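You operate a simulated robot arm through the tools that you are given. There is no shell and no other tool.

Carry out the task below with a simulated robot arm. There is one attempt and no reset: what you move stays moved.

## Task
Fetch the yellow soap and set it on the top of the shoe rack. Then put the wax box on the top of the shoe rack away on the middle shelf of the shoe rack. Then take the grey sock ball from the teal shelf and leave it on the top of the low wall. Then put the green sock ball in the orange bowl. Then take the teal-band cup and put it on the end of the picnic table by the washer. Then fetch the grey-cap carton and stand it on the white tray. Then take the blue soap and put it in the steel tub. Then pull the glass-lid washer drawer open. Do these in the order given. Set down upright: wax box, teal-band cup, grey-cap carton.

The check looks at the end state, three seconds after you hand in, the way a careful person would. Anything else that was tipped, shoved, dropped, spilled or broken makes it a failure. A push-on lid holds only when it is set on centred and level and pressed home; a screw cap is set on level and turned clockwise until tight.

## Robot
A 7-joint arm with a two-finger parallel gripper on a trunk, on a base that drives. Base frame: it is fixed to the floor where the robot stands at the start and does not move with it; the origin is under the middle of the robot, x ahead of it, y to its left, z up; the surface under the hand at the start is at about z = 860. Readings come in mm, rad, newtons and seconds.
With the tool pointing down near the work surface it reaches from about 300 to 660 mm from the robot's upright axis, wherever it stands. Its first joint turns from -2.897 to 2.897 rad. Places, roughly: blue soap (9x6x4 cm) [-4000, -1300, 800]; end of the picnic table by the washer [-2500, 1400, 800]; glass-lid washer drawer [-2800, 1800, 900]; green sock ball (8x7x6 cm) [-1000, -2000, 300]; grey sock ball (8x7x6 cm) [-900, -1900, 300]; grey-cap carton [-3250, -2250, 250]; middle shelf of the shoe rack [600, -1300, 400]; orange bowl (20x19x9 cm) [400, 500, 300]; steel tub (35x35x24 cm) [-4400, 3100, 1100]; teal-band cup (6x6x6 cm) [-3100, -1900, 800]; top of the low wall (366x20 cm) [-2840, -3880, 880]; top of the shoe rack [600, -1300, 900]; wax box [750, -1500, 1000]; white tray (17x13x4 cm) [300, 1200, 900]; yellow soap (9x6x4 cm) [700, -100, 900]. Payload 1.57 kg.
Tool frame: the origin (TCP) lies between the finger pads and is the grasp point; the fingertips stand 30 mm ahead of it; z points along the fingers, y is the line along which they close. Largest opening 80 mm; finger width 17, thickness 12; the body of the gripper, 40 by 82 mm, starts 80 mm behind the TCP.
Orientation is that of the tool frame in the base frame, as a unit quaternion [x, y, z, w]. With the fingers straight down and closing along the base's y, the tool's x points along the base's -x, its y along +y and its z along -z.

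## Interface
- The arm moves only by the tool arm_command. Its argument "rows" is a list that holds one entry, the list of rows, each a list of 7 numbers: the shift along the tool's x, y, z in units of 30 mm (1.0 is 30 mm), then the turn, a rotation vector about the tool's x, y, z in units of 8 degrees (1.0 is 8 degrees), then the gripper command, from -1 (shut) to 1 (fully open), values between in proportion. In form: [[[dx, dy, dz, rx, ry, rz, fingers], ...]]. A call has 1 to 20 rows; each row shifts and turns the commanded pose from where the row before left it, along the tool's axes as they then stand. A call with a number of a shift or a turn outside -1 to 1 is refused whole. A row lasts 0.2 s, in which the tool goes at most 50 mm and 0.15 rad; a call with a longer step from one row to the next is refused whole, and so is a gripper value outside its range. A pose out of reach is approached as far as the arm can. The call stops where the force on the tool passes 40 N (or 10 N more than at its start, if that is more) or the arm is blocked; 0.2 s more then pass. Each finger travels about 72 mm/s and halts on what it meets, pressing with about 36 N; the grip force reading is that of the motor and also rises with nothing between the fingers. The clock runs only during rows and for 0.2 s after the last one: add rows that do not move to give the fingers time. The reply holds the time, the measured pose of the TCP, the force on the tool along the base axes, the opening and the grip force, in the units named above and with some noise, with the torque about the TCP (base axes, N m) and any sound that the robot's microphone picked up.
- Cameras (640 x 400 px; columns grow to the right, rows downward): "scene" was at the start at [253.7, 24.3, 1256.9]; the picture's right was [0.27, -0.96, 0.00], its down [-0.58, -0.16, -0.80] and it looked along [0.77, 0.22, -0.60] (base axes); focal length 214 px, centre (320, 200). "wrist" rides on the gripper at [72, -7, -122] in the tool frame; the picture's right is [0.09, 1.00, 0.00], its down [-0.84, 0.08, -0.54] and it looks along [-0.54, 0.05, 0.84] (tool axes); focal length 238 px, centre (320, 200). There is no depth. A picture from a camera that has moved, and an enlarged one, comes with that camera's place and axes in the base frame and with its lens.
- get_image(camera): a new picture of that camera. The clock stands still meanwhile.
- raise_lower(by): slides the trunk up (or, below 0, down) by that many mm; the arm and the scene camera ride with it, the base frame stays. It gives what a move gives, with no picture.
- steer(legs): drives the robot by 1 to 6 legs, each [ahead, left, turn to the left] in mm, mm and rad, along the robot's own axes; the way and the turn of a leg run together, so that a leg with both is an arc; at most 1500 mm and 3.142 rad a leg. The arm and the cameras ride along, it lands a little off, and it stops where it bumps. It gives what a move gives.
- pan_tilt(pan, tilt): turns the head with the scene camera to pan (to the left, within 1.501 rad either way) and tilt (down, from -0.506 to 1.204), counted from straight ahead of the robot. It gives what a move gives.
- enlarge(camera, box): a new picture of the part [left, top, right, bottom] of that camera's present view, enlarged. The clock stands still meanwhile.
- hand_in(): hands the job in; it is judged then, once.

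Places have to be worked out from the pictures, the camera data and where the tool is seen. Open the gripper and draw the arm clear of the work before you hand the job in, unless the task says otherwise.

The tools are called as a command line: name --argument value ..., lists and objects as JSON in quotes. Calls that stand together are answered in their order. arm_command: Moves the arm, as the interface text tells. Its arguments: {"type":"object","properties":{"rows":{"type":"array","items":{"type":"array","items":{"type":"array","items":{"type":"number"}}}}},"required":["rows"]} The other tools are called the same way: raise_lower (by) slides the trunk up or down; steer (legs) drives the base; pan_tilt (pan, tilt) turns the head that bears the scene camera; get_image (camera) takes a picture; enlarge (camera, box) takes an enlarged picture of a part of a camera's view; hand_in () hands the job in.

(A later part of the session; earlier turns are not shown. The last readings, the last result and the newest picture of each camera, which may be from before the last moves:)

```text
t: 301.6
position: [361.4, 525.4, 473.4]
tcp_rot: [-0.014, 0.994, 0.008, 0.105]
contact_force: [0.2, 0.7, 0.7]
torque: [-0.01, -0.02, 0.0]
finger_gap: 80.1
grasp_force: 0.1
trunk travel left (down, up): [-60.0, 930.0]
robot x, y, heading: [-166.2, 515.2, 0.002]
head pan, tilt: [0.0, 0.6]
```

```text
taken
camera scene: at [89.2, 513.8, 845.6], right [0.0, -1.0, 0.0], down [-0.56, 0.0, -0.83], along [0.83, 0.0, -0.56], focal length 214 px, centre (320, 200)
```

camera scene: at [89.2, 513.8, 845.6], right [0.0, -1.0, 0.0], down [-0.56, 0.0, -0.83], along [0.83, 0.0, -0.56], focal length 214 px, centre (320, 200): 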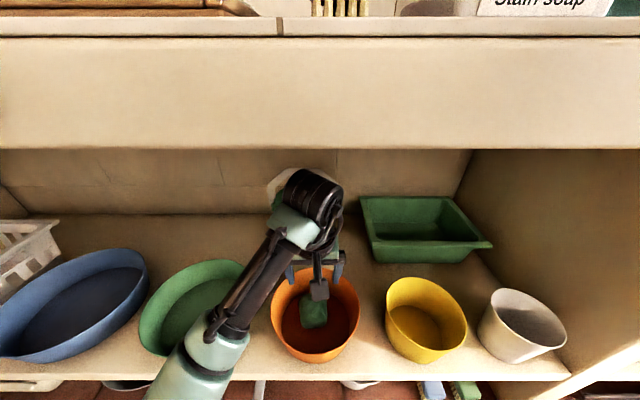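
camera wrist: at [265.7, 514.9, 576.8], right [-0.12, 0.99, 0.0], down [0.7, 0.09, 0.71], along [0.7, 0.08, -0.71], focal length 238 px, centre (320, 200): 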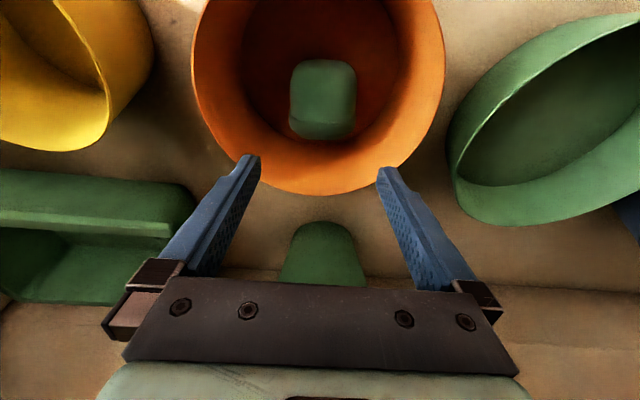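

The green ball lies in the orange bowl. Before going on I straighten the purple "Pairs" box nudged earlier: I back out, raise the trunk, make the tool vertical and drive in front of it.

steer --legs '[[-260, 0, 0]]'

raise_lower --by 400

raise_lower --by 230

arm_command --rows '[[[0, 0, 0, 0, 0.75, 0, -1], [0, 0, 0, 0, 0.74, 0, -1], [1, 0, 0, 0, 0, 0, -1], [1, 0, 0, 0, 0, 0, -1], [1, 0, 0, 0, 0, 0, -1], [0.8, 0, 0, 0, 0, 0, -1], [0, 0, 0, 0, 0, 0, -1]]]'

steer --legs '[[380, 0, 0], [0, -560, 0]]'

pan_tilt --pan 0.0 --tilt 1.15

get_image --camera "scene"

get_image --camera "wrist"

```text
t: 303.5
position: [97.6, 523.4, 472.8]
tcp_rot: [-0.01, 0.995, 0.008, 0.104]
contact_force: [0.6, 0.0, 0.3]
torque: [-0.02, 0.0, 0.0]
finger_gap: 80.1
grasp_force: 0.1
trunk travel left (down, up): [-60.0, 930.0]
robot x, y, heading: [-430.9, 511.8, -0.009]
head pan, tilt: [0.0, 0.6]
```

```text
t: 307.4
position: [98.6, 523.1, 873.8]
tcp_rot: [-0.009, 0.995, 0.008, 0.104]
contact_force: [0.1, 0.6, 0.6]
torque: [0.02, 0.0, -0.02]
finger_gap: 80.0
grasp_force: 0.1
trunk travel left (down, up): [-460.0, 530.0]
robot x, y, heading: [-432.4, 512.7, -0.006]
head pan, tilt: [0.0, 0.6]
```

```text
t: 309.8
position: [98.4, 523.2, 1103.5]
tcp_rot: [-0.01, 0.994, 0.009, 0.105]
contact_force: [0.2, -0.9, -0.8]
torque: [-0.03, 0.03, -0.02]
finger_gap: 79.9
grasp_force: 0.1
trunk travel left (down, up): [-690.0, 300.0]
robot x, y, heading: [-428.3, 515.3, -0.01]
head pan, tilt: [0.0, 0.6]
```

```text
t: 311.4
position: [-14.5, 519.1, 1101.6]
tcp_rot: [-0.011, 1.0, 0.008, 0.0]
contact_force: [-0.3, 0.4, -0.1]
torque: [0.0, 0.0, 0.0]
finger_gap: 0.0
grasp_force: 21.2
trunk travel left (down, up): [-690.0, 300.0]
robot x, y, heading: [-436.9, 514.0, -0.006]
head pan, tilt: [0.0, 0.6]
```

```text
t: 316.6
position: [357.8, -63.0, 1102.9]
tcp_rot: [0.002, 1.0, 0.008, 0.001]
contact_force: [-0.5, -0.9, -0.2]
torque: [-0.03, 0.02, 0.02]
finger_gap: 0.0
grasp_force: 21.3
trunk travel left (down, up): [-690.0, 300.0]
robot x, y, heading: [-64.1, -58.3, -0.031]
head pan, tilt: [0.0, 0.6]
```

```text
t: 317.6
position: [358.4, -61.8, 1102.8]
tcp_rot: [0.002, 1.0, 0.006, 0.001]
contact_force: [0.5, 0.4, -0.1]
torque: [0.01, -0.01, 0.02]
finger_gap: 0.0
grasp_force: 22.0
trunk travel left (down, up): [-690.0, 300.0]
robot x, y, heading: [-59.4, -56.6, -0.032]
head pan, tilt: [0.0, 1.15]
```

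```text
taken
camera scene: at [169.0, -63.5, 1433.9], right [-0.03, -1.0, 0.0], down [-0.91, 0.03, -0.41], along [0.41, -0.01, -0.91], focal length 214 px, centre (320, 200)
```

scene: 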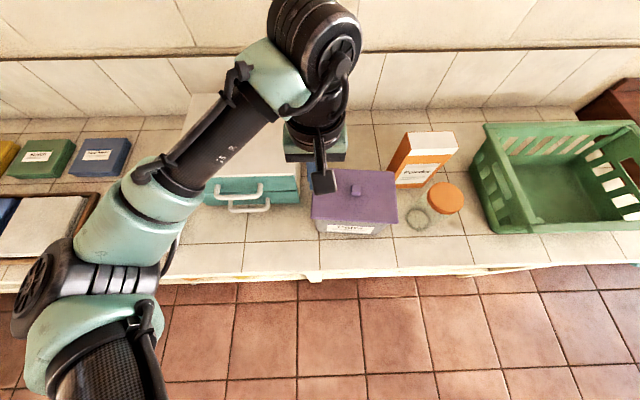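

```text
taken
camera wrist: at [284.9, -70.8, 1223.3], right [-0.09, 1.0, 0.01], down [0.84, 0.07, 0.54], along [0.54, 0.06, -0.84], focal length 238 px, centre (320, 200)
```

wrist: 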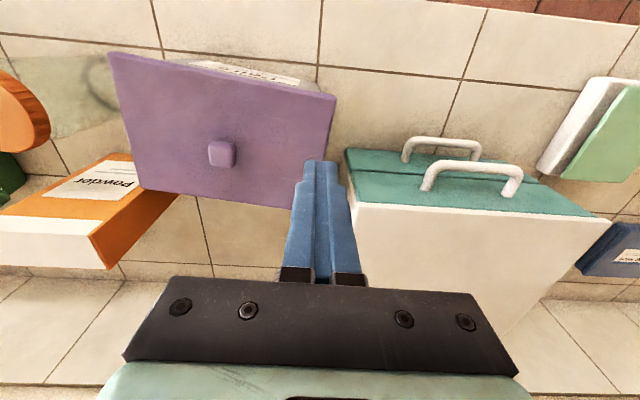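

The wrist view gives the lid centre [377, −151] turned 5.1°; originally it was about [375, −170] and square. I lower the closed fingers beside its left face near the front and push gently toward −y.

arm_command --rows '[[[0, 0.7, 0, 0, 0, 0, -1], [0, 0.7, 0, 0, 0, 0, -1], [0.1, 0.7, 0, 0, 0, 0, -1], [0, 0, 0.9, 0, 0, 0, -1], [0, 0, 0.9, 0, 0, 0, -1], [0, 0, 0.9, 0, 0, 0, -1], [0, 0, 0.9, 0, 0, 0, -1], [0, 0, 0.9, 0, 0, 0, -1], [0, 0, 0.9, 0, 0, 0, -1], [0, 0, 0.2, 0, 0, 0, -1], [0, 0, 0, 0, 0, 0, -1]]]'

get_image --camera "wrist"

get_image --camera "scene"

```text
t: 320.0
position: [357.0, 4.9, 936.0]
tcp_rot: [0.001, 1.0, 0.007, 0.001]
contact_force: [0.1, -0.3, 0.2]
torque: [0.04, 0.02, -0.01]
finger_gap: 0.2
grasp_force: 21.1
trunk travel left (down, up): [-690.0, 300.0]
robot x, y, heading: [-59.8, -59.9, -0.035]
head pan, tilt: [0.0, 1.15]
```

```text
taken
camera wrist: at [283.0, -5.0, 1056.2], right [-0.09, 1.0, 0.01], down [0.84, 0.07, 0.54], along [0.54, 0.06, -0.84], focal length 238 px, centre (320, 200)
```

wrist: 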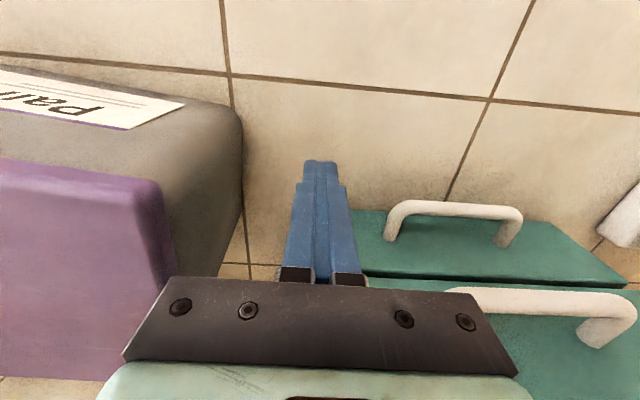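

```text
taken
camera scene: at [168.9, -63.4, 1433.9], right [-0.03, -1.0, 0.0], down [-0.91, 0.03, -0.41], along [0.41, -0.01, -0.91], focal length 214 px, centre (320, 200)
```

scene: 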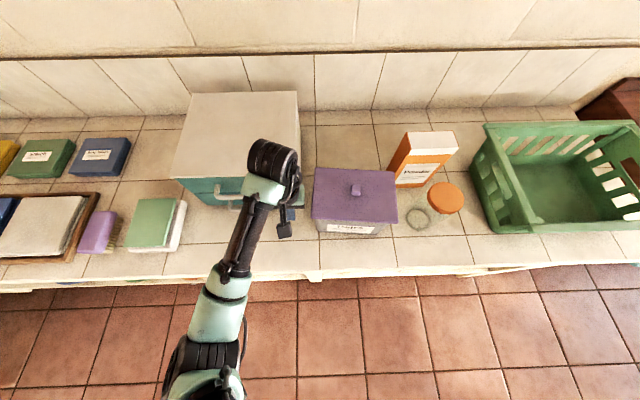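

The fingers stand free between the boxes. I push slowly toward −y.

arm_command --rows '[[[0, -0.4, 0, 0, 0, 0, -1], [0, -0.4, 0, 0, 0, 0, -1], [0, -0.4, 0, 0, 0, 0, -1], [0, -0.2, 0, 0, 0, 0, -1], [0, -0.1, 0, 0, 0, 0, -1], [0, -0.1, 0, 0, 0, 0, -1], [0, -0.1, 0, 0, 0, 0, -1], [0, -0.1, 0, 0, 0, 0, -1], [0, -0.1, 0, 0, 0, 0, -1], [0, 0, 0, 0, 0, 0, -1]]]'

enlarge --camera "scene" --box '[240, 120, 480, 270]'

```text
t: 322.2
position: [356.1, -53.0, 934.7]
tcp_rot: [0.002, 1.0, 0.007, 0.001]
contact_force: [-0.1, 0.1, -0.5]
torque: [0.0, 0.01, 0.02]
finger_gap: 0.1
grasp_force: 21.3
trunk travel left (down, up): [-690.0, 300.0]
robot x, y, heading: [-62.8, -58.0, -0.032]
head pan, tilt: [0.0, 1.15]
```

```text
2.67 times, centred on (360, 195) of scene
camera zoom: at [168.9, -63.4, 1433.9], right [-0.03, -1.0, 0.0], down [-0.91, 0.03, -0.41], along [0.41, -0.01, -0.91], focal length 572 px, centre (213, 213)
```

zoom: 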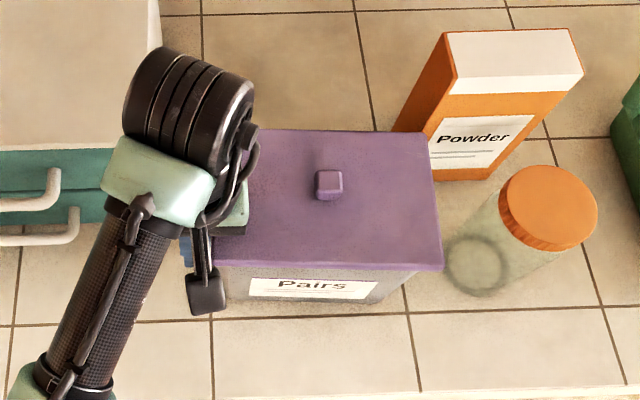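

The box has moved to about y≈−168 already; I raise the fingers and look at it from the same height as before.

arm_command --rows '[[[0, 0.2, 0, 0, 0, 0, -1], [0, 0, -0.9, 0, 0, 0, -1], [0, 0, -0.9, 0, 0, 0, -1], [0, 0, -0.9, 0, 0, 0, -1], [0, 0, -0.9, 0, 0, 0, -1], [0, 0, -0.9, 0, 0, 0, -1], [0, -0.5, -0.9, 0, 0, 0, -1], [0, 0, 0, 0, 0, 0, -1]]]'

get_image --camera "wrist"

```text
t: 324.0
position: [355.5, -67.2, 1097.0]
tcp_rot: [0.002, 1.0, 0.007, 0.001]
contact_force: [0.2, -0.1, 0.3]
torque: [-0.04, 0.03, 0.0]
finger_gap: 0.0
grasp_force: 21.1
trunk travel left (down, up): [-690.0, 300.0]
robot x, y, heading: [-62.4, -56.2, -0.035]
head pan, tilt: [0.0, 1.15]
```

```text
taken
camera wrist: at [283.0, -75.7, 1217.9], right [-0.09, 1.0, 0.01], down [0.84, 0.07, 0.54], along [0.54, 0.06, -0.84], focal length 238 px, centre (320, 200)
```

wrist: 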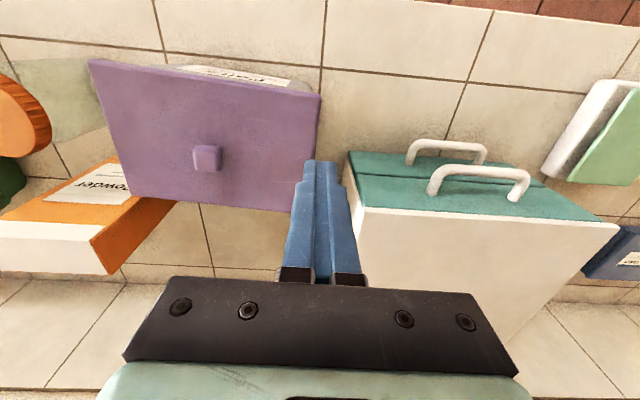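

The box centre is back at [378, −171] and only about 3° off square, which is fine. Next the teal-band cup: I back away from the counter and turn to look west.

steer --legs '[[-250, 0, 0], [0, 300, 0], [0, 0, 2.4]]'

pan_tilt --pan 0.0 --tilt 0.3

get_image --camera "scene"

pan_tilt --pan 1.2 --tilt 0.3

get_image --camera "scene"

```text
t: 333.1
position: [-605.8, 541.8, 1096.0]
tcp_rot: [0.931, -0.364, -0.004, 0.006]
contact_force: [0.3, 0.0, -1.0]
torque: [0.0, 0.01, -0.01]
finger_gap: 0.0
grasp_force: 21.6
trunk travel left (down, up): [-690.0, 300.0]
robot x, y, heading: [-303.1, 254.0, 2.361]
head pan, tilt: [0.0, 1.15]
```

```text
t: 334.3
position: [-605.1, 541.4, 1096.3]
tcp_rot: [0.931, -0.365, -0.004, 0.005]
contact_force: [-0.2, -0.1, 0.6]
torque: [0.04, 0.02, 0.01]
finger_gap: 0.2
grasp_force: 21.0
trunk travel left (down, up): [-690.0, 300.0]
robot x, y, heading: [-307.0, 252.6, 2.366]
head pan, tilt: [0.0, 0.3]
```

```text
taken
camera scene: at [-493.7, 437.1, 1503.0], right [0.7, 0.71, 0.0], down [0.21, -0.21, -0.95], along [-0.68, 0.67, -0.3], focal length 214 px, centre (320, 200)
```

scene: 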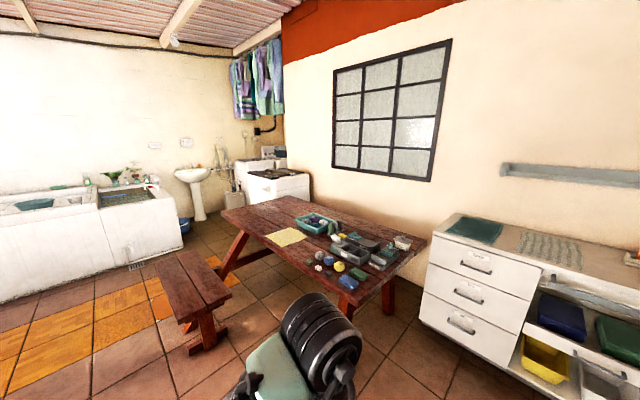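

```text
t: 335.7
position: [-605.2, 541.9, 1097.5]
tcp_rot: [0.931, -0.364, -0.003, 0.006]
contact_force: [0.2, -0.3, -0.6]
torque: [-0.01, 0.02, -0.02]
finger_gap: 0.0
grasp_force: 21.6
trunk travel left (down, up): [-690.0, 300.0]
robot x, y, heading: [-307.9, 252.6, 2.364]
head pan, tilt: [1.201, 0.3]
```

```text
taken
camera scene: at [-512.2, 333.3, 1503.1], right [-0.41, 0.91, 0.0], down [0.27, 0.12, -0.96], along [-0.87, -0.39, -0.3], focal length 214 px, centre (320, 200)
```

scene: 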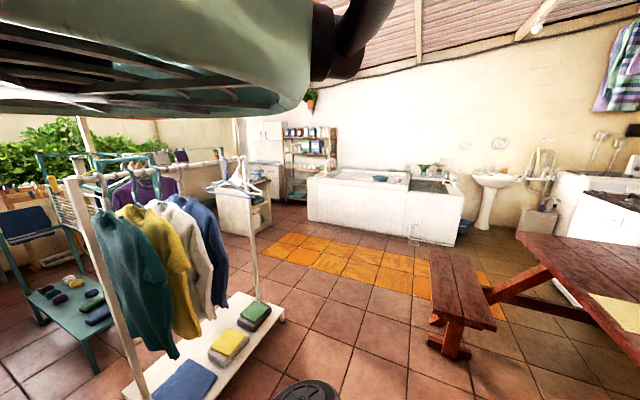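

I see the layout: the white island (cup) near [−2700, −1800], the tubs along the far wall, picnic table and washer on the north side. I drive west along y≈100 and then turn south.

steer --legs '[[0, 0, 0.777], [1490, 130, 0], [600, 0, 0], [0, 0, 1.571], [600, 0, 0]]'

pan_tilt --pan 0.0 --tilt 0.4

get_image --camera "scene"

```text
t: 355.0
position: [-2503.2, -778.1, 1095.5]
tcp_rot: [0.724, 0.69, 0.005, 0.005]
contact_force: [-0.2, 0.2, 0.4]
torque: [0.03, 0.0, -0.03]
finger_gap: 0.1
grasp_force: 21.7
trunk travel left (down, up): [-690.0, 300.0]
robot x, y, heading: [-2473.0, -361.2, -1.65]
head pan, tilt: [1.201, 0.3]
```

```text
t: 356.4
position: [-2503.0, -777.3, 1096.6]
tcp_rot: [0.723, 0.69, 0.005, 0.005]
contact_force: [0.0, -0.4, 0.1]
torque: [0.02, 0.01, 0.0]
finger_gap: 0.1
grasp_force: 20.8
trunk travel left (down, up): [-690.0, 300.0]
robot x, y, heading: [-2476.8, -360.5, -1.648]
head pan, tilt: [0.0, 0.4]
```

```text
taken
camera scene: at [-2494.4, -623.7, 1493.8], right [-1.0, 0.08, 0.0], down [0.03, 0.39, -0.92], along [-0.07, -0.92, -0.39], focal length 214 px, centre (320, 200)
```

scene: 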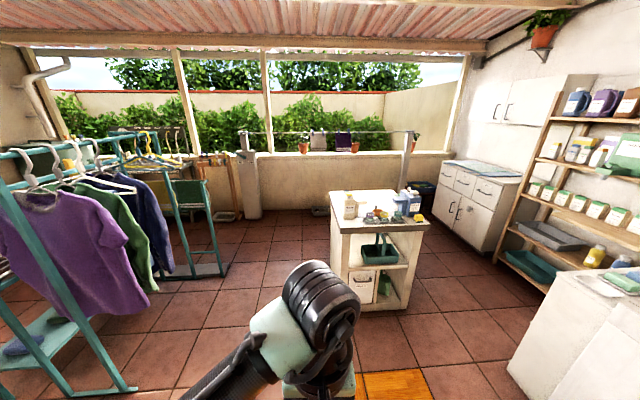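

I zoom in on the island to find the teal-band cup and the grey-cap carton.

enlarge --camera "scene" --box '[315, 170, 445, 320]'

```text
2.67 times, centred on (380, 245) of scene
camera zoom: at [-2494.4, -623.7, 1493.8], right [-1.0, 0.08, 0.0], down [0.03, 0.39, -0.92], along [-0.07, -0.92, -0.39], focal length 572 px, centre (160, 80)
```

zoom: 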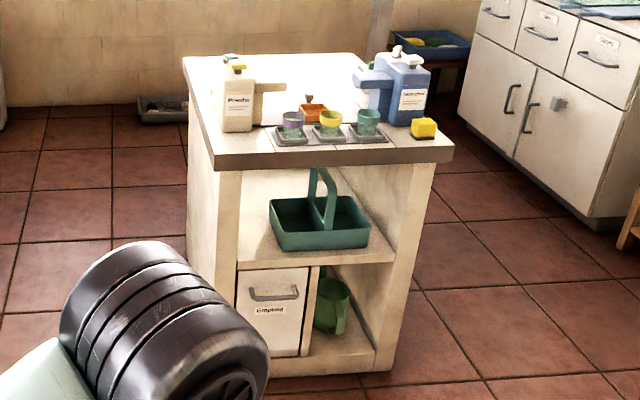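

The cups stand on the island's front edge; the teal-band one is at about [−3110, −1858]. I drive in front of it for a closer look.

steer --legs '[[0, 0, 0.077], [880, -630, 0]]'

pan_tilt --pan 0.0 --tilt 0.75

get_image --camera "scene"

get_image --camera "wrist"

```text
t: 362.4
position: [-3116.5, -1643.2, 1097.1]
tcp_rot: [0.706, 0.708, 0.005, 0.006]
contact_force: [0.4, 0.6, -0.5]
torque: [0.03, 0.02, -0.02]
finger_gap: 0.1
grasp_force: 20.7
trunk travel left (down, up): [-690.0, 300.0]
robot x, y, heading: [-3107.7, -1231.3, -1.599]
head pan, tilt: [0.0, 0.4]
```

```text
t: 363.2
position: [-3116.2, -1643.1, 1096.2]
tcp_rot: [0.706, 0.708, 0.005, 0.006]
contact_force: [-0.5, -0.1, 0.6]
torque: [0.0, 0.0, -0.02]
finger_gap: 0.0
grasp_force: 21.2
trunk travel left (down, up): [-690.0, 300.0]
robot x, y, heading: [-3104.9, -1226.9, -1.601]
head pan, tilt: [0.0, 0.75]
```

```text
taken
camera scene: at [-3114.6, -1479.1, 1462.8], right [-1.0, 0.03, 0.0], down [0.02, 0.68, -0.73], along [-0.02, -0.73, -0.68], focal length 214 px, centre (320, 200)
```

scene: 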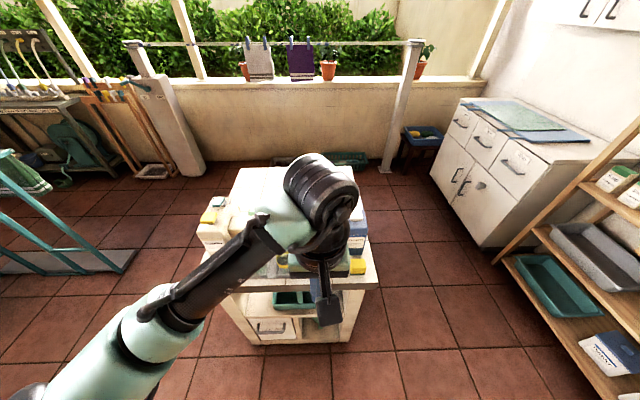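

```text
taken
camera wrist: at [-3125.1, -1571.6, 1217.5], right [1.0, 0.09, 0.01], down [0.07, -0.84, 0.54], along [0.06, -0.54, -0.84], focal length 238 px, centre (320, 200)
```

wrist: 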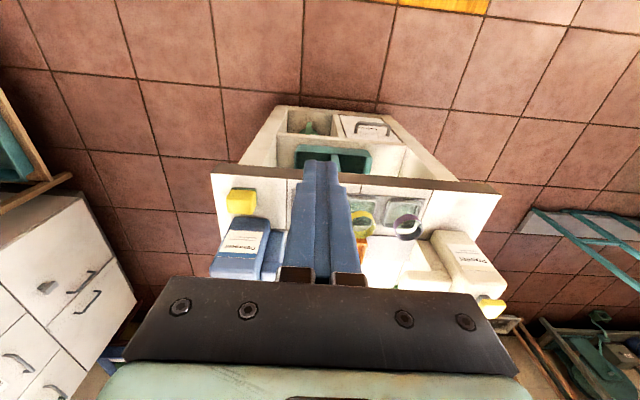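

The closed fingers hide the cup; I open them and look again with zoom.

arm_command --rows '[[[0, 0, 0, 0, 0, 0, 1], [0, 0, 0, 0, 0, 0, 1], [0, 0, 0, 0, 0, 0, 1], [0, 0, 0, 0, 0, 0, 1]]]'

enlarge --camera "wrist" --box '[200, 160, 440, 300]'

```text
t: 364.2
position: [-3116.1, -1642.6, 1096.6]
tcp_rot: [0.706, 0.708, 0.004, 0.006]
contact_force: [-0.4, -0.3, 0.2]
torque: [-0.02, 0.01, -0.05]
finger_gap: 80.3
grasp_force: 0.0
trunk travel left (down, up): [-690.0, 300.0]
robot x, y, heading: [-3107.3, -1226.8, -1.601]
head pan, tilt: [0.0, 0.75]
```

```text
2.67 times, centred on (320, 230) of wrist
camera zoom: at [-3125.1, -1571.6, 1217.5], right [1.0, 0.09, 0.01], down [0.07, -0.84, 0.54], along [0.06, -0.54, -0.84], focal length 636 px, centre (320, 120)
```

zoom: 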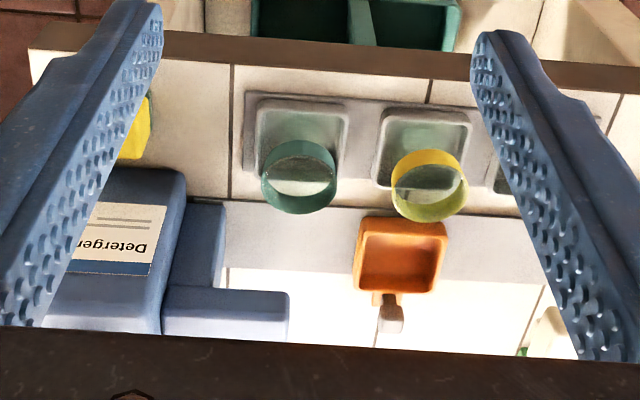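

The teal-banded glass stands on its coaster at [−3110, −1842], rim z≈875, with the yellow one 89 mm away. I move closer, turn the hand 90° so that it closes along y, and go above the cup.

steer --legs '[[70, 0, 0.03]]'

arm_command --rows '[[[0, 0, 0, 0, 0, 0.94, 1], [0, 0, 0, 0, 0, 0.94, 1], [0, 0, 0, 0, 0, 0.94, 1], [0, 0, 0, 0, 0, 0.94, 1], [0, 0, 0, 0, 0, 0.94, 1], [0, 0, 0, 0, 0, 0.94, 1], [0, 0, 0, 0, 0, 0.94, 1], [0, 0, 0, 0, 0, 0.94, 1], [0, 0, 0, 0, 0, 0.94, 1], [0, 0, 0, 0, 0, 0.94, 1], [0, 0, 0, 0, 0, 0.94, 1], [0, 0, 0, 0, 0, 0.94, 1], [0, 0, 0, 0, 0, 0, 1]]]'

get_image --camera "wrist"

```text
t: 365.3
position: [-3104.3, -1715.5, 1095.9]
tcp_rot: [0.696, 0.718, 0.005, 0.005]
contact_force: [-1.1, -0.4, 0.0]
torque: [0.03, 0.0, 0.02]
finger_gap: 79.8
grasp_force: 0.0
trunk travel left (down, up): [-690.0, 300.0]
robot x, y, heading: [-3107.1, -1299.6, -1.568]
head pan, tilt: [0.0, 0.75]
```

```text
t: 368.1
position: [-3104.1, -1714.4, 1096.3]
tcp_rot: [1.0, 0.013, 0.008, 0.0]
contact_force: [0.9, -0.1, 0.1]
torque: [0.02, -0.01, 0.0]
finger_gap: 79.8
grasp_force: 0.1
trunk travel left (down, up): [-690.0, 300.0]
robot x, y, heading: [-3111.1, -1301.2, -1.573]
head pan, tilt: [0.0, 0.75]
```

```text
taken
camera wrist: at [-3034.9, -1706.4, 1218.7], right [0.12, -0.99, 0.0], down [-0.84, -0.1, 0.53], along [-0.53, -0.06, -0.85], focal length 238 px, centre (320, 200)
```

wrist: 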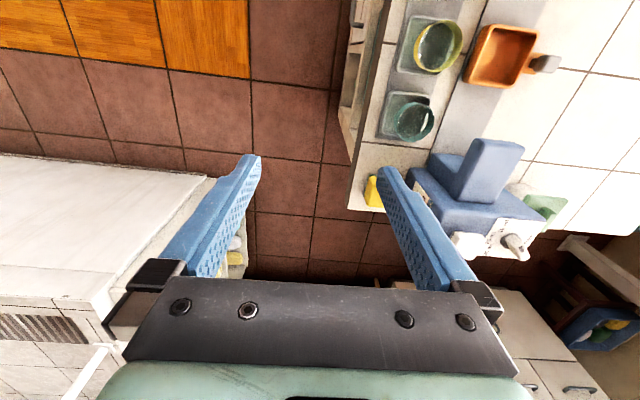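

The cup stands at [−3107, −1846] with free space front and back. I move over it and descend to above the rim.

arm_command --rows '[[[-0.02, 0.87, 0, 0, 0, 0, 1], [-0.02, 0.87, 0, 0, 0, 0, 1], [-0.02, 0.87, 0, 0, 0, 0, 1], [-0.02, 0.87, 0, 0, 0, 0, 1], [-0.02, 0.87, 0, 0, 0, 0, 1], [0, 0, 0.8, 0, 0, 0, 1], [0, 0, 0.8, 0, 0, 0, 1], [0, 0, 0.8, 0, 0, 0, 1], [0, 0, 0.8, 0, 0, 0, 1], [0, 0, 0.8, 0, 0, 0, 1], [0, 0, 0.5, 0, 0, 0, 1], [0, 0, 0, 0, 0, 0, 1]]]'

get_image --camera "wrist"

get_image --camera "scene"

```text
t: 370.7
position: [-3102.2, -1846.5, 960.2]
tcp_rot: [1.0, 0.015, 0.006, 0.001]
contact_force: [-0.3, -0.2, -0.6]
torque: [0.0, 0.01, -0.01]
finger_gap: 79.9
grasp_force: 0.1
trunk travel left (down, up): [-690.0, 300.0]
robot x, y, heading: [-3110.3, -1299.9, -1.568]
head pan, tilt: [0.0, 0.75]
```

```text
taken
camera wrist: at [-3033.6, -1837.8, 1082.8], right [0.12, -0.99, 0.0], down [-0.84, -0.1, 0.53], along [-0.53, -0.07, -0.85], focal length 238 px, centre (320, 200)
```

wrist: 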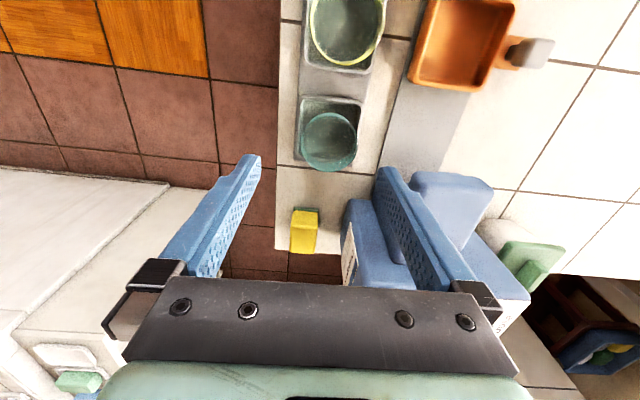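

```text
taken
camera scene: at [-3107.8, -1550.8, 1462.7], right [-1.0, 0.0, 0.0], down [0.0, 0.68, -0.73], along [0.0, -0.73, -0.68], focal length 214 px, centre (320, 200)
```

scene: 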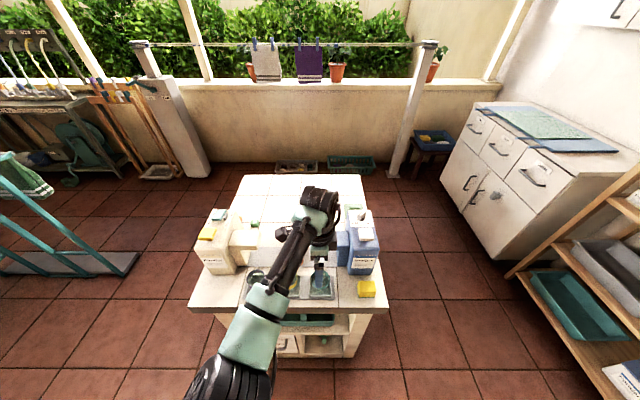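

I zoom both views around the cup and the blue jug to check the clearance for the rear finger.

enlarge --camera "scene" --box '[240, 180, 400, 310]'

enlarge --camera "wrist" --box '[260, 80, 500, 290]'

```text
3.08 times, centred on (320, 245) of scene
camera zoom: at [-3107.8, -1550.8, 1462.7], right [-1.0, 0.0, 0.0], down [0.0, 0.68, -0.73], along [0.0, -0.73, -0.68], focal length 660 px, centre (320, 62)
```

zoom: 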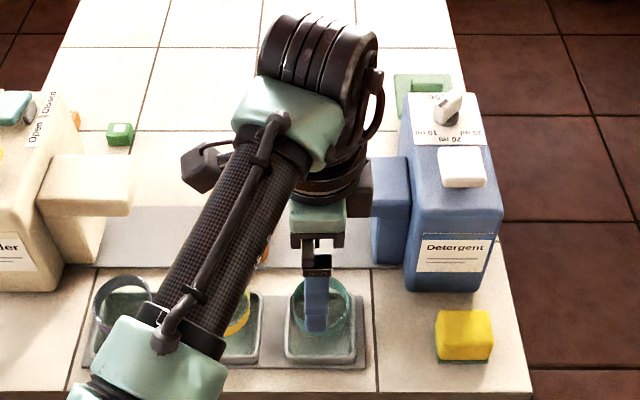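

```text
1.90 times, centred on (380, 185) of wrist
camera zoom: at [-3033.6, -1837.8, 1082.8], right [0.12, -0.99, 0.0], down [-0.84, -0.1, 0.53], along [-0.53, -0.07, -0.85], focal length 454 px, centre (206, 229)
```

zoom: 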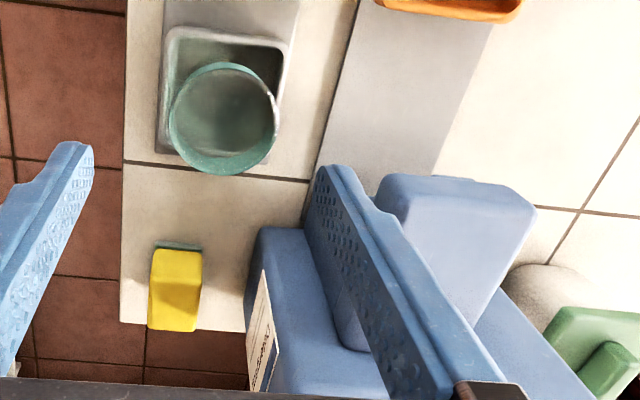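

Comparing both views, the rim is at z≈845 with the cup centred at about [−3110, −1860], and the jug is well to the side (x<−3160). I correct and descend to just above the rim.

arm_command --rows '[[[-0.13, 0.22, 0.5, 0, 0, 0, 1], [-0.13, 0.22, 0.6, 0, 0, 0, 1], [0, 0, 0.6, 0, 0, 0, 1], [0, 0, 0.3, 0, 0, 0, 1], [0, 0, 0, 0, 0, 0, 1]]]'

enlarge --camera "wrist" --box '[220, 80, 420, 230]'

enlarge --camera "scene" --box '[240, 180, 400, 310]'

```text
t: 371.9
position: [-3107.3, -1857.9, 900.2]
tcp_rot: [1.0, 0.014, 0.007, 0.002]
contact_force: [0.1, 1.0, 0.0]
torque: [0.01, 0.02, 0.03]
finger_gap: 79.9
grasp_force: 0.0
trunk travel left (down, up): [-690.0, 300.0]
robot x, y, heading: [-3107.8, -1298.9, -1.568]
head pan, tilt: [0.0, 0.75]
```

```text
2.67 times, centred on (320, 155) of wrist
camera zoom: at [-3038.2, -1850.3, 1022.0], right [0.12, -0.99, 0.0], down [-0.84, -0.1, 0.53], along [-0.53, -0.07, -0.85], focal length 636 px, centre (320, 320)
```

zoom: 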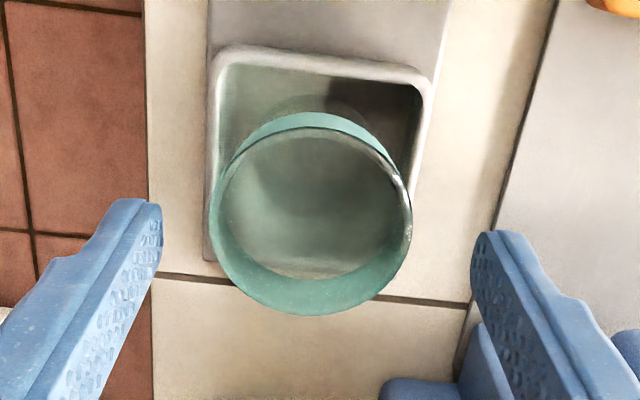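

```text
3.08 times, centred on (320, 245) of scene
camera zoom: at [-3107.8, -1550.8, 1462.7], right [-1.0, 0.0, 0.0], down [0.0, 0.68, -0.73], along [0.0, -0.73, -0.68], focal length 660 px, centre (320, 62)
```

zoom: 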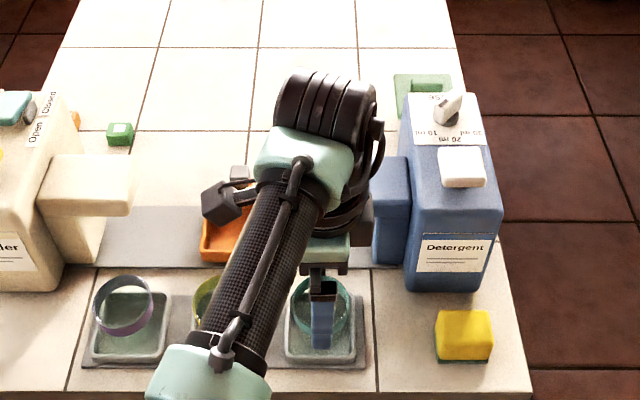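

The cup is centred between the fingers within 3 mm. I descend around it to z≈828.

arm_command --rows '[[[-0.1, 0, 0.4, 0, 0, 0, 1], [0, 0, 0.5, 0, 0, 0, 1], [0, 0, 0.5, 0, 0, 0, 1], [0, 0, 0.5, 0, 0, 0, 1], [0, 0, 0.3, 0, 0, 0, 1], [0, 0, 0.2, 0, 0, 0, 1], [0, 0, 0, 0, 0, 0, 1]]]'

get_image --camera "wrist"

enlarge --camera "scene" --box '[240, 180, 400, 310]'

```text
t: 373.6
position: [-3108.7, -1859.0, 834.9]
tcp_rot: [1.0, 0.014, 0.008, 0.001]
contact_force: [0.4, 13.3, 22.3]
torque: [1.34, 0.18, -0.16]
finger_gap: 80.0
grasp_force: 0.0
trunk travel left (down, up): [-690.0, 300.0]
robot x, y, heading: [-3107.8, -1298.4, -1.572]
head pan, tilt: [0.0, 0.75]
stopped in row 7: the force on the tool passed its limit at 41 N (the readings are from after the stop); the commanded pose is now the measured one
```

```text
taken
camera wrist: at [-3039.5, -1850.8, 957.0], right [0.12, -0.99, 0.0], down [-0.84, -0.1, 0.53], along [-0.53, -0.07, -0.85], focal length 238 px, centre (320, 200)
```

wrist: 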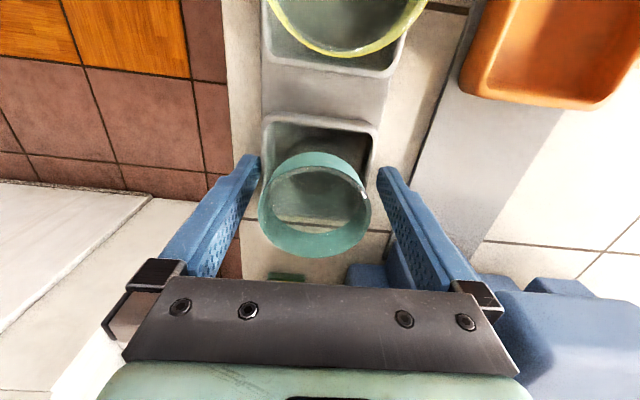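

```text
3.08 times, centred on (320, 245) of scene
camera zoom: at [-3107.7, -1548.2, 1463.2], right [-1.0, 0.0, 0.0], down [0.0, 0.68, -0.73], along [0.0, -0.73, -0.68], focal length 660 px, centre (320, 62)
```

zoom: 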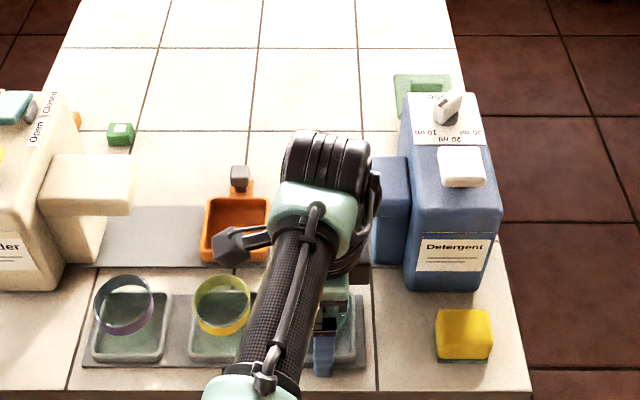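

The fingertips touched the coaster or top (z≈805). I raise 5 mm and close on the cup.

arm_command --rows '[[[0, 0, -0.17, 0, 0, 0, 1], [0, 0, 0, 0, 0, 0, 1], [0, 0, 0, 0, 0, 0, 0.6], [0, 0, 0, 0, 0, 0, 0.45], [0, 0, 0, 0, 0, 0, -1], [0, 0, 0, 0, 0, 0, -1], [0, 0, 0, 0, 0, 0, -1]]]'

get_image --camera "wrist"

```text
t: 375.2
position: [-3109.5, -1857.6, 836.9]
tcp_rot: [1.0, 0.013, 0.006, -0.001]
contact_force: [-1.0, 21.2, -7.8]
torque: [0.41, 0.29, -0.37]
finger_gap: 70.4
grasp_force: 44.7
trunk travel left (down, up): [-690.0, 300.0]
robot x, y, heading: [-3110.9, -1301.0, -1.57]
head pan, tilt: [0.0, 0.75]
```

```text
taken
camera wrist: at [-3040.3, -1848.8, 958.9], right [0.12, -0.99, 0.0], down [-0.84, -0.1, 0.53], along [-0.53, -0.06, -0.85], focal length 238 px, centre (320, 200)
```

wrist: 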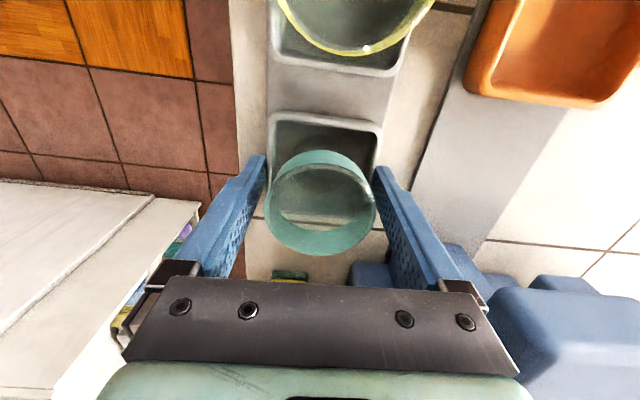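

The fingers have clamped the coaster's raised rim (70 mm), not the cup. I open, rise 14 mm and look.

arm_command --rows '[[[0, 0, 0, 0, 0, 0, 1], [0, 0, 0, 0, 0, 0, 1], [0, 0, -0.1, 0, 0, 0, 1], [0, 0, -0.4, 0, 0, 0, 1], [0, 0, 0, 0, 0, 0, 1]]]'

get_image --camera "wrist"

enlarge --camera "scene" --box '[240, 220, 380, 310]'

```text
t: 376.4
position: [-3109.0, -1862.5, 854.2]
tcp_rot: [1.0, 0.014, 0.007, 0.005]
contact_force: [-0.6, 0.0, -0.3]
torque: [0.01, 0.0, 0.0]
finger_gap: 80.0
grasp_force: 0.1
trunk travel left (down, up): [-690.0, 300.0]
robot x, y, heading: [-3110.3, -1300.1, -1.57]
head pan, tilt: [0.0, 0.75]
```

```text
taken
camera wrist: at [-3039.8, -1852.8, 975.7], right [0.12, -0.99, 0.01], down [-0.84, -0.1, 0.53], along [-0.53, -0.07, -0.85], focal length 238 px, centre (320, 200)
```

wrist: 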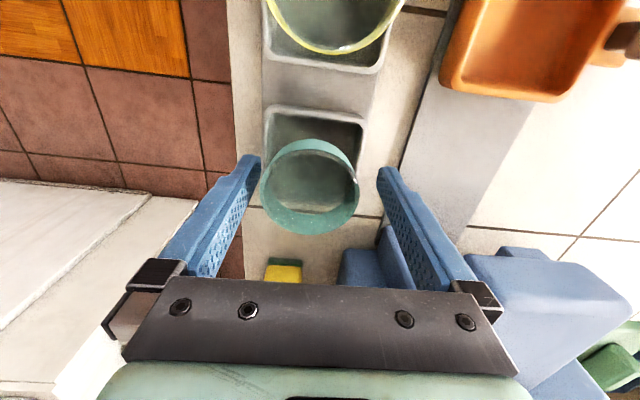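

```text
4.44 times, centred on (310, 265) of scene
camera zoom: at [-3107.9, -1550.9, 1462.8], right [-1.0, 0.0, 0.0], down [0.0, 0.68, -0.73], along [0.0, -0.73, -0.68], focal length 953 px, centre (364, -89)
```

zoom: 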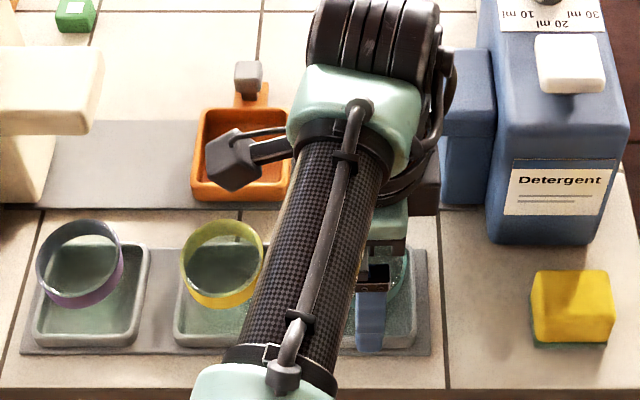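

The cup rim is at z≈855, centred at [−3107, −1856]. I shift 6 mm, keep the tips above the coaster rim (z≈821), and close.

arm_command --rows '[[[0.06, -0.22, 0.08, 0, 0, 0, 1], [0, 0, 0, 0, 0, 0, 1], [0, 0, 0, 0, 0, 0, 0.7], [0, 0, 0, 0, 0, 0, 0.5], [0, 0, 0, 0, 0, 0, 0.3], [0, 0, 0, 0, 0, 0, -1], [0, 0, 0, 0, 0, 0, -1]]]'

get_image --camera "wrist"

```text
t: 378.0
position: [-3107.3, -1853.0, 850.0]
tcp_rot: [1.0, 0.014, 0.006, 0.003]
contact_force: [1.0, 0.2, -0.6]
torque: [-0.02, 0.01, 0.0]
finger_gap: 49.6
grasp_force: 36.4
trunk travel left (down, up): [-690.0, 300.0]
robot x, y, heading: [-3109.6, -1294.6, -1.569]
head pan, tilt: [0.0, 0.75]
```

```text
taken
camera wrist: at [-3037.9, -1844.8, 971.3], right [0.12, -0.99, 0.01], down [-0.84, -0.1, 0.53], along [-0.53, -0.07, -0.85], focal length 238 px, centre (320, 200)
```

wrist: 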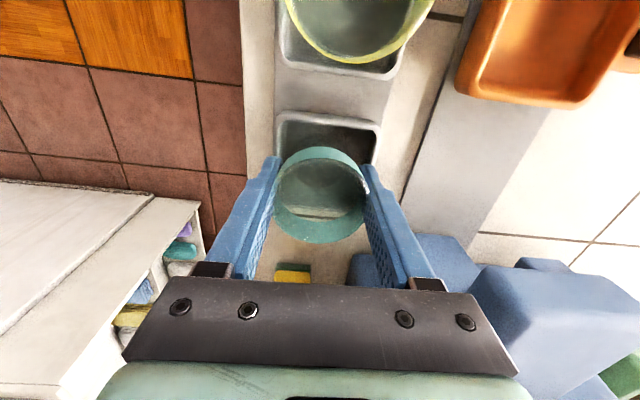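

The cup is gripped at 49.6 mm. I lift it very slowly.

arm_command --rows '[[[0, 0, -0.1, 0, 0, 0, -1], [0, 0, -0.15, 0, 0, 0, -1], [0, 0, -0.25, 0, 0, 0, -1], [0, 0, -0.3, 0, 0, 0, -1], [0, 0, -0.3, 0, 0, 0, -1], [0, 0, -0.4, 0, 0, 0, -1], [0, 0, -0.4, 0, 0, 0, -1], [0, 0, -0.4, 0, 0, 0, -1], [0, 0, -0.4, 0, 0, 0, -1], [0, 0, -0.2, 0, 0, 0, -1], [0, 0, 0, 0, 0, 0, -1]]]'

get_image --camera "wrist"

get_image --camera "scene"

```text
t: 380.4
position: [-3109.1, -1853.0, 937.5]
tcp_rot: [1.0, 0.013, 0.008, 0.003]
contact_force: [0.4, -0.5, -0.7]
torque: [0.0, 0.03, 0.05]
finger_gap: 49.8
grasp_force: 35.8
trunk travel left (down, up): [-690.0, 300.0]
robot x, y, heading: [-3105.7, -1300.3, -1.569]
head pan, tilt: [0.0, 0.75]
```

```text
taken
camera wrist: at [-3039.0, -1844.2, 1059.4], right [0.12, -0.99, 0.01], down [-0.84, -0.1, 0.53], along [-0.53, -0.07, -0.85], focal length 238 px, centre (320, 200)
```

wrist: 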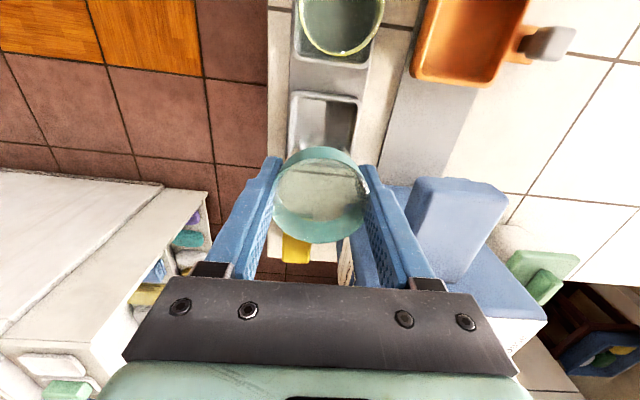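

```text
taken
camera scene: at [-3107.8, -1550.8, 1462.7], right [-1.0, 0.0, 0.0], down [0.0, 0.68, -0.73], along [0.0, -0.73, -0.68], focal length 214 px, centre (320, 200)
```

scene: 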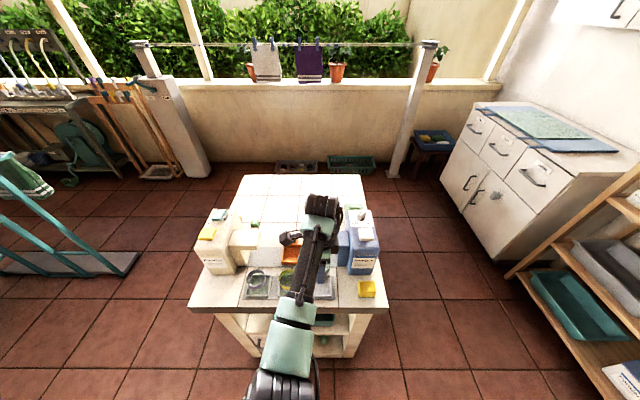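

The cup hangs level in the grip. I lift it further and draw the arm in slowly.

arm_command --rows '[[[0, 0, -0.3, 0, 0, 0, -1], [0, 0, -0.5, 0, 0, 0, -1], [0, 0, -0.5, 0, 0, 0, -1], [0, 0, -0.5, 0, 0, 0, -1], [0, 0, -0.5, 0, 0, 0, -1], [0, 0, -0.5, 0, 0, 0, -1], [0, -0.3, -0.4, 0, 0, 0, -1], [0, -0.5, -0.2, 0, 0, 0, -1], [0, -0.5, 0, 0, 0, 0, -1], [0, -0.5, 0, 0, 0, 0, -1], [0, -0.5, 0, 0, 0, 0, -1], [0, -0.5, 0, 0, 0, 0, -1], [0, -0.5, 0, 0, 0, 0, -1], [0, -0.5, 0, 0, 0, 0, -1], [0, -0.3, 0, 0, 0, 0, -1], [0, 0, 0, 0, 0, 0, -1]]]'

steer --legs '[[-700, 0, 0], [0, 0, 1.3]]'

pan_tilt --pan 1.0 --tilt 0.4

get_image --camera "scene"

```text
t: 383.8
position: [-3114.9, -1728.7, 1037.6]
tcp_rot: [1.0, 0.014, 0.008, 0.003]
contact_force: [-0.2, 0.1, 0.0]
torque: [0.01, 0.02, 0.03]
finger_gap: 50.2
grasp_force: 36.7
trunk travel left (down, up): [-690.0, 300.0]
robot x, y, heading: [-3109.5, -1299.5, -1.574]
head pan, tilt: [0.0, 0.75]
```

```text
t: 390.8
position: [-2688.8, -734.5, 1037.0]
tcp_rot: [0.769, 0.639, 0.008, -0.002]
contact_force: [-0.4, 0.1, -0.9]
torque: [-0.02, -0.01, 0.01]
finger_gap: 50.0
grasp_force: 36.0
trunk travel left (down, up): [-690.0, 300.0]
robot x, y, heading: [-3111.8, -634.9, -0.205]
head pan, tilt: [0.0, 0.75]
```

```text
t: 392.1
position: [-2688.3, -735.1, 1038.2]
tcp_rot: [0.769, 0.639, 0.008, -0.002]
contact_force: [-0.4, -0.7, -0.1]
torque: [0.0, -0.01, 0.02]
finger_gap: 49.9
grasp_force: 36.2
trunk travel left (down, up): [-690.0, 300.0]
robot x, y, heading: [-3106.7, -637.2, -0.207]
head pan, tilt: [1.0, 0.4]
```

```text
taken
camera scene: at [-2876.6, -607.3, 1493.8], right [0.71, -0.7, 0.0], down [-0.27, -0.28, -0.92], along [0.65, 0.66, -0.39], focal length 214 px, centre (320, 200)
```

scene: 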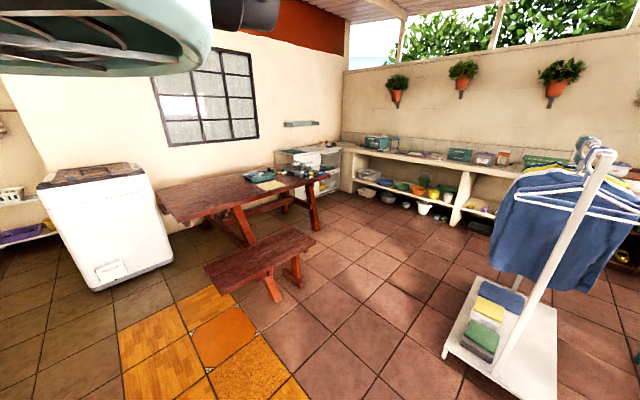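

The picnic table's washer end is at x≈−2640, y 1000–1800, empty there; the washer's front is at y≈1870. I drive north to stand west of that table end, facing east.

steer --legs '[[0, 0, 0.207], [0, 1400, 0], [0, 520, 0]]'

pan_tilt --pan 0.0 --tilt 0.6

get_image --camera "scene"

get_image --camera "wrist"

```text
t: 402.3
position: [-2716.1, 1236.0, 1037.5]
tcp_rot: [0.686, 0.727, 0.007, -0.002]
contact_force: [0.3, 0.7, 0.1]
torque: [-0.02, -0.01, 0.0]
finger_gap: 49.8
grasp_force: 35.7
trunk travel left (down, up): [-690.0, 300.0]
robot x, y, heading: [-3146.6, 1231.5, 0.034]
head pan, tilt: [1.0, 0.4]
```

```text
t: 403.5
position: [-2716.7, 1235.7, 1036.9]
tcp_rot: [0.686, 0.728, 0.007, -0.002]
contact_force: [-0.4, -0.6, 0.0]
torque: [0.0, 0.01, -0.02]
finger_gap: 49.7
grasp_force: 36.0
trunk travel left (down, up): [-690.0, 300.0]
robot x, y, heading: [-3140.7, 1228.7, 0.029]
head pan, tilt: [0.0, 0.6]
```

```text
taken
camera scene: at [-2888.3, 1238.3, 1475.6], right [0.04, -1.0, 0.0], down [-0.56, -0.02, -0.83], along [0.82, 0.03, -0.56], focal length 214 px, centre (320, 200)
```

scene: 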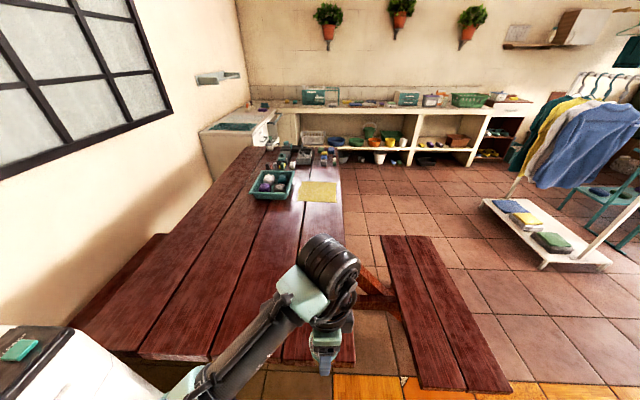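

```text
taken
camera wrist: at [-2728.1, 1305.6, 1159.2], right [0.99, 0.15, 0.01], down [0.12, -0.84, 0.53], along [0.09, -0.52, -0.85], focal length 238 px, centre (320, 200)
```

wrist: 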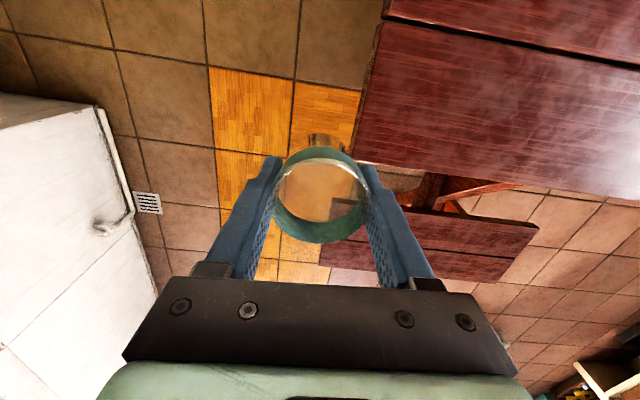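

The table top spans y 1151–1755 with its end at x≈−2647, and is empty there. I move left and ahead to bring the cup over [−2530, 1400].

steer --legs '[[0, 165, -0.03], [185, 0, 0]]'

get_image --camera "wrist"

get_image --camera "scene"

```text
t: 406.1
position: [-2532.6, 1394.0, 1037.1]
tcp_rot: [0.693, 0.721, 0.007, -0.003]
contact_force: [-0.2, 1.3, -1.1]
torque: [0.02, 0.01, 0.03]
finger_gap: 49.7
grasp_force: 36.2
trunk travel left (down, up): [-690.0, 300.0]
robot x, y, heading: [-2965.8, 1393.8, 0.019]
head pan, tilt: [0.0, 0.6]
```

```text
taken
camera wrist: at [-2543.8, 1463.5, 1159.1], right [0.99, 0.13, 0.01], down [0.11, -0.84, 0.53], along [0.08, -0.53, -0.85], focal length 238 px, centre (320, 200)
```

wrist: 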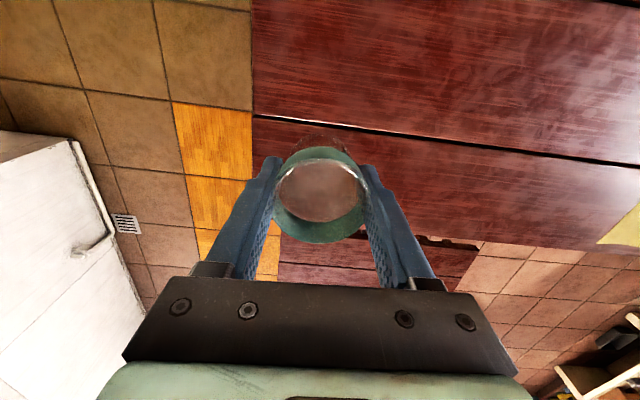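

```text
taken
camera scene: at [-2705.2, 1399.3, 1475.5], right [0.02, -1.0, 0.0], down [-0.57, -0.01, -0.82], along [0.82, 0.01, -0.57], focal length 214 px, centre (320, 200)
```

scene: 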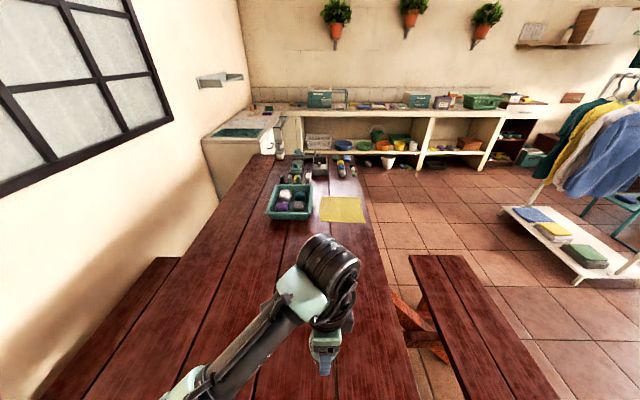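

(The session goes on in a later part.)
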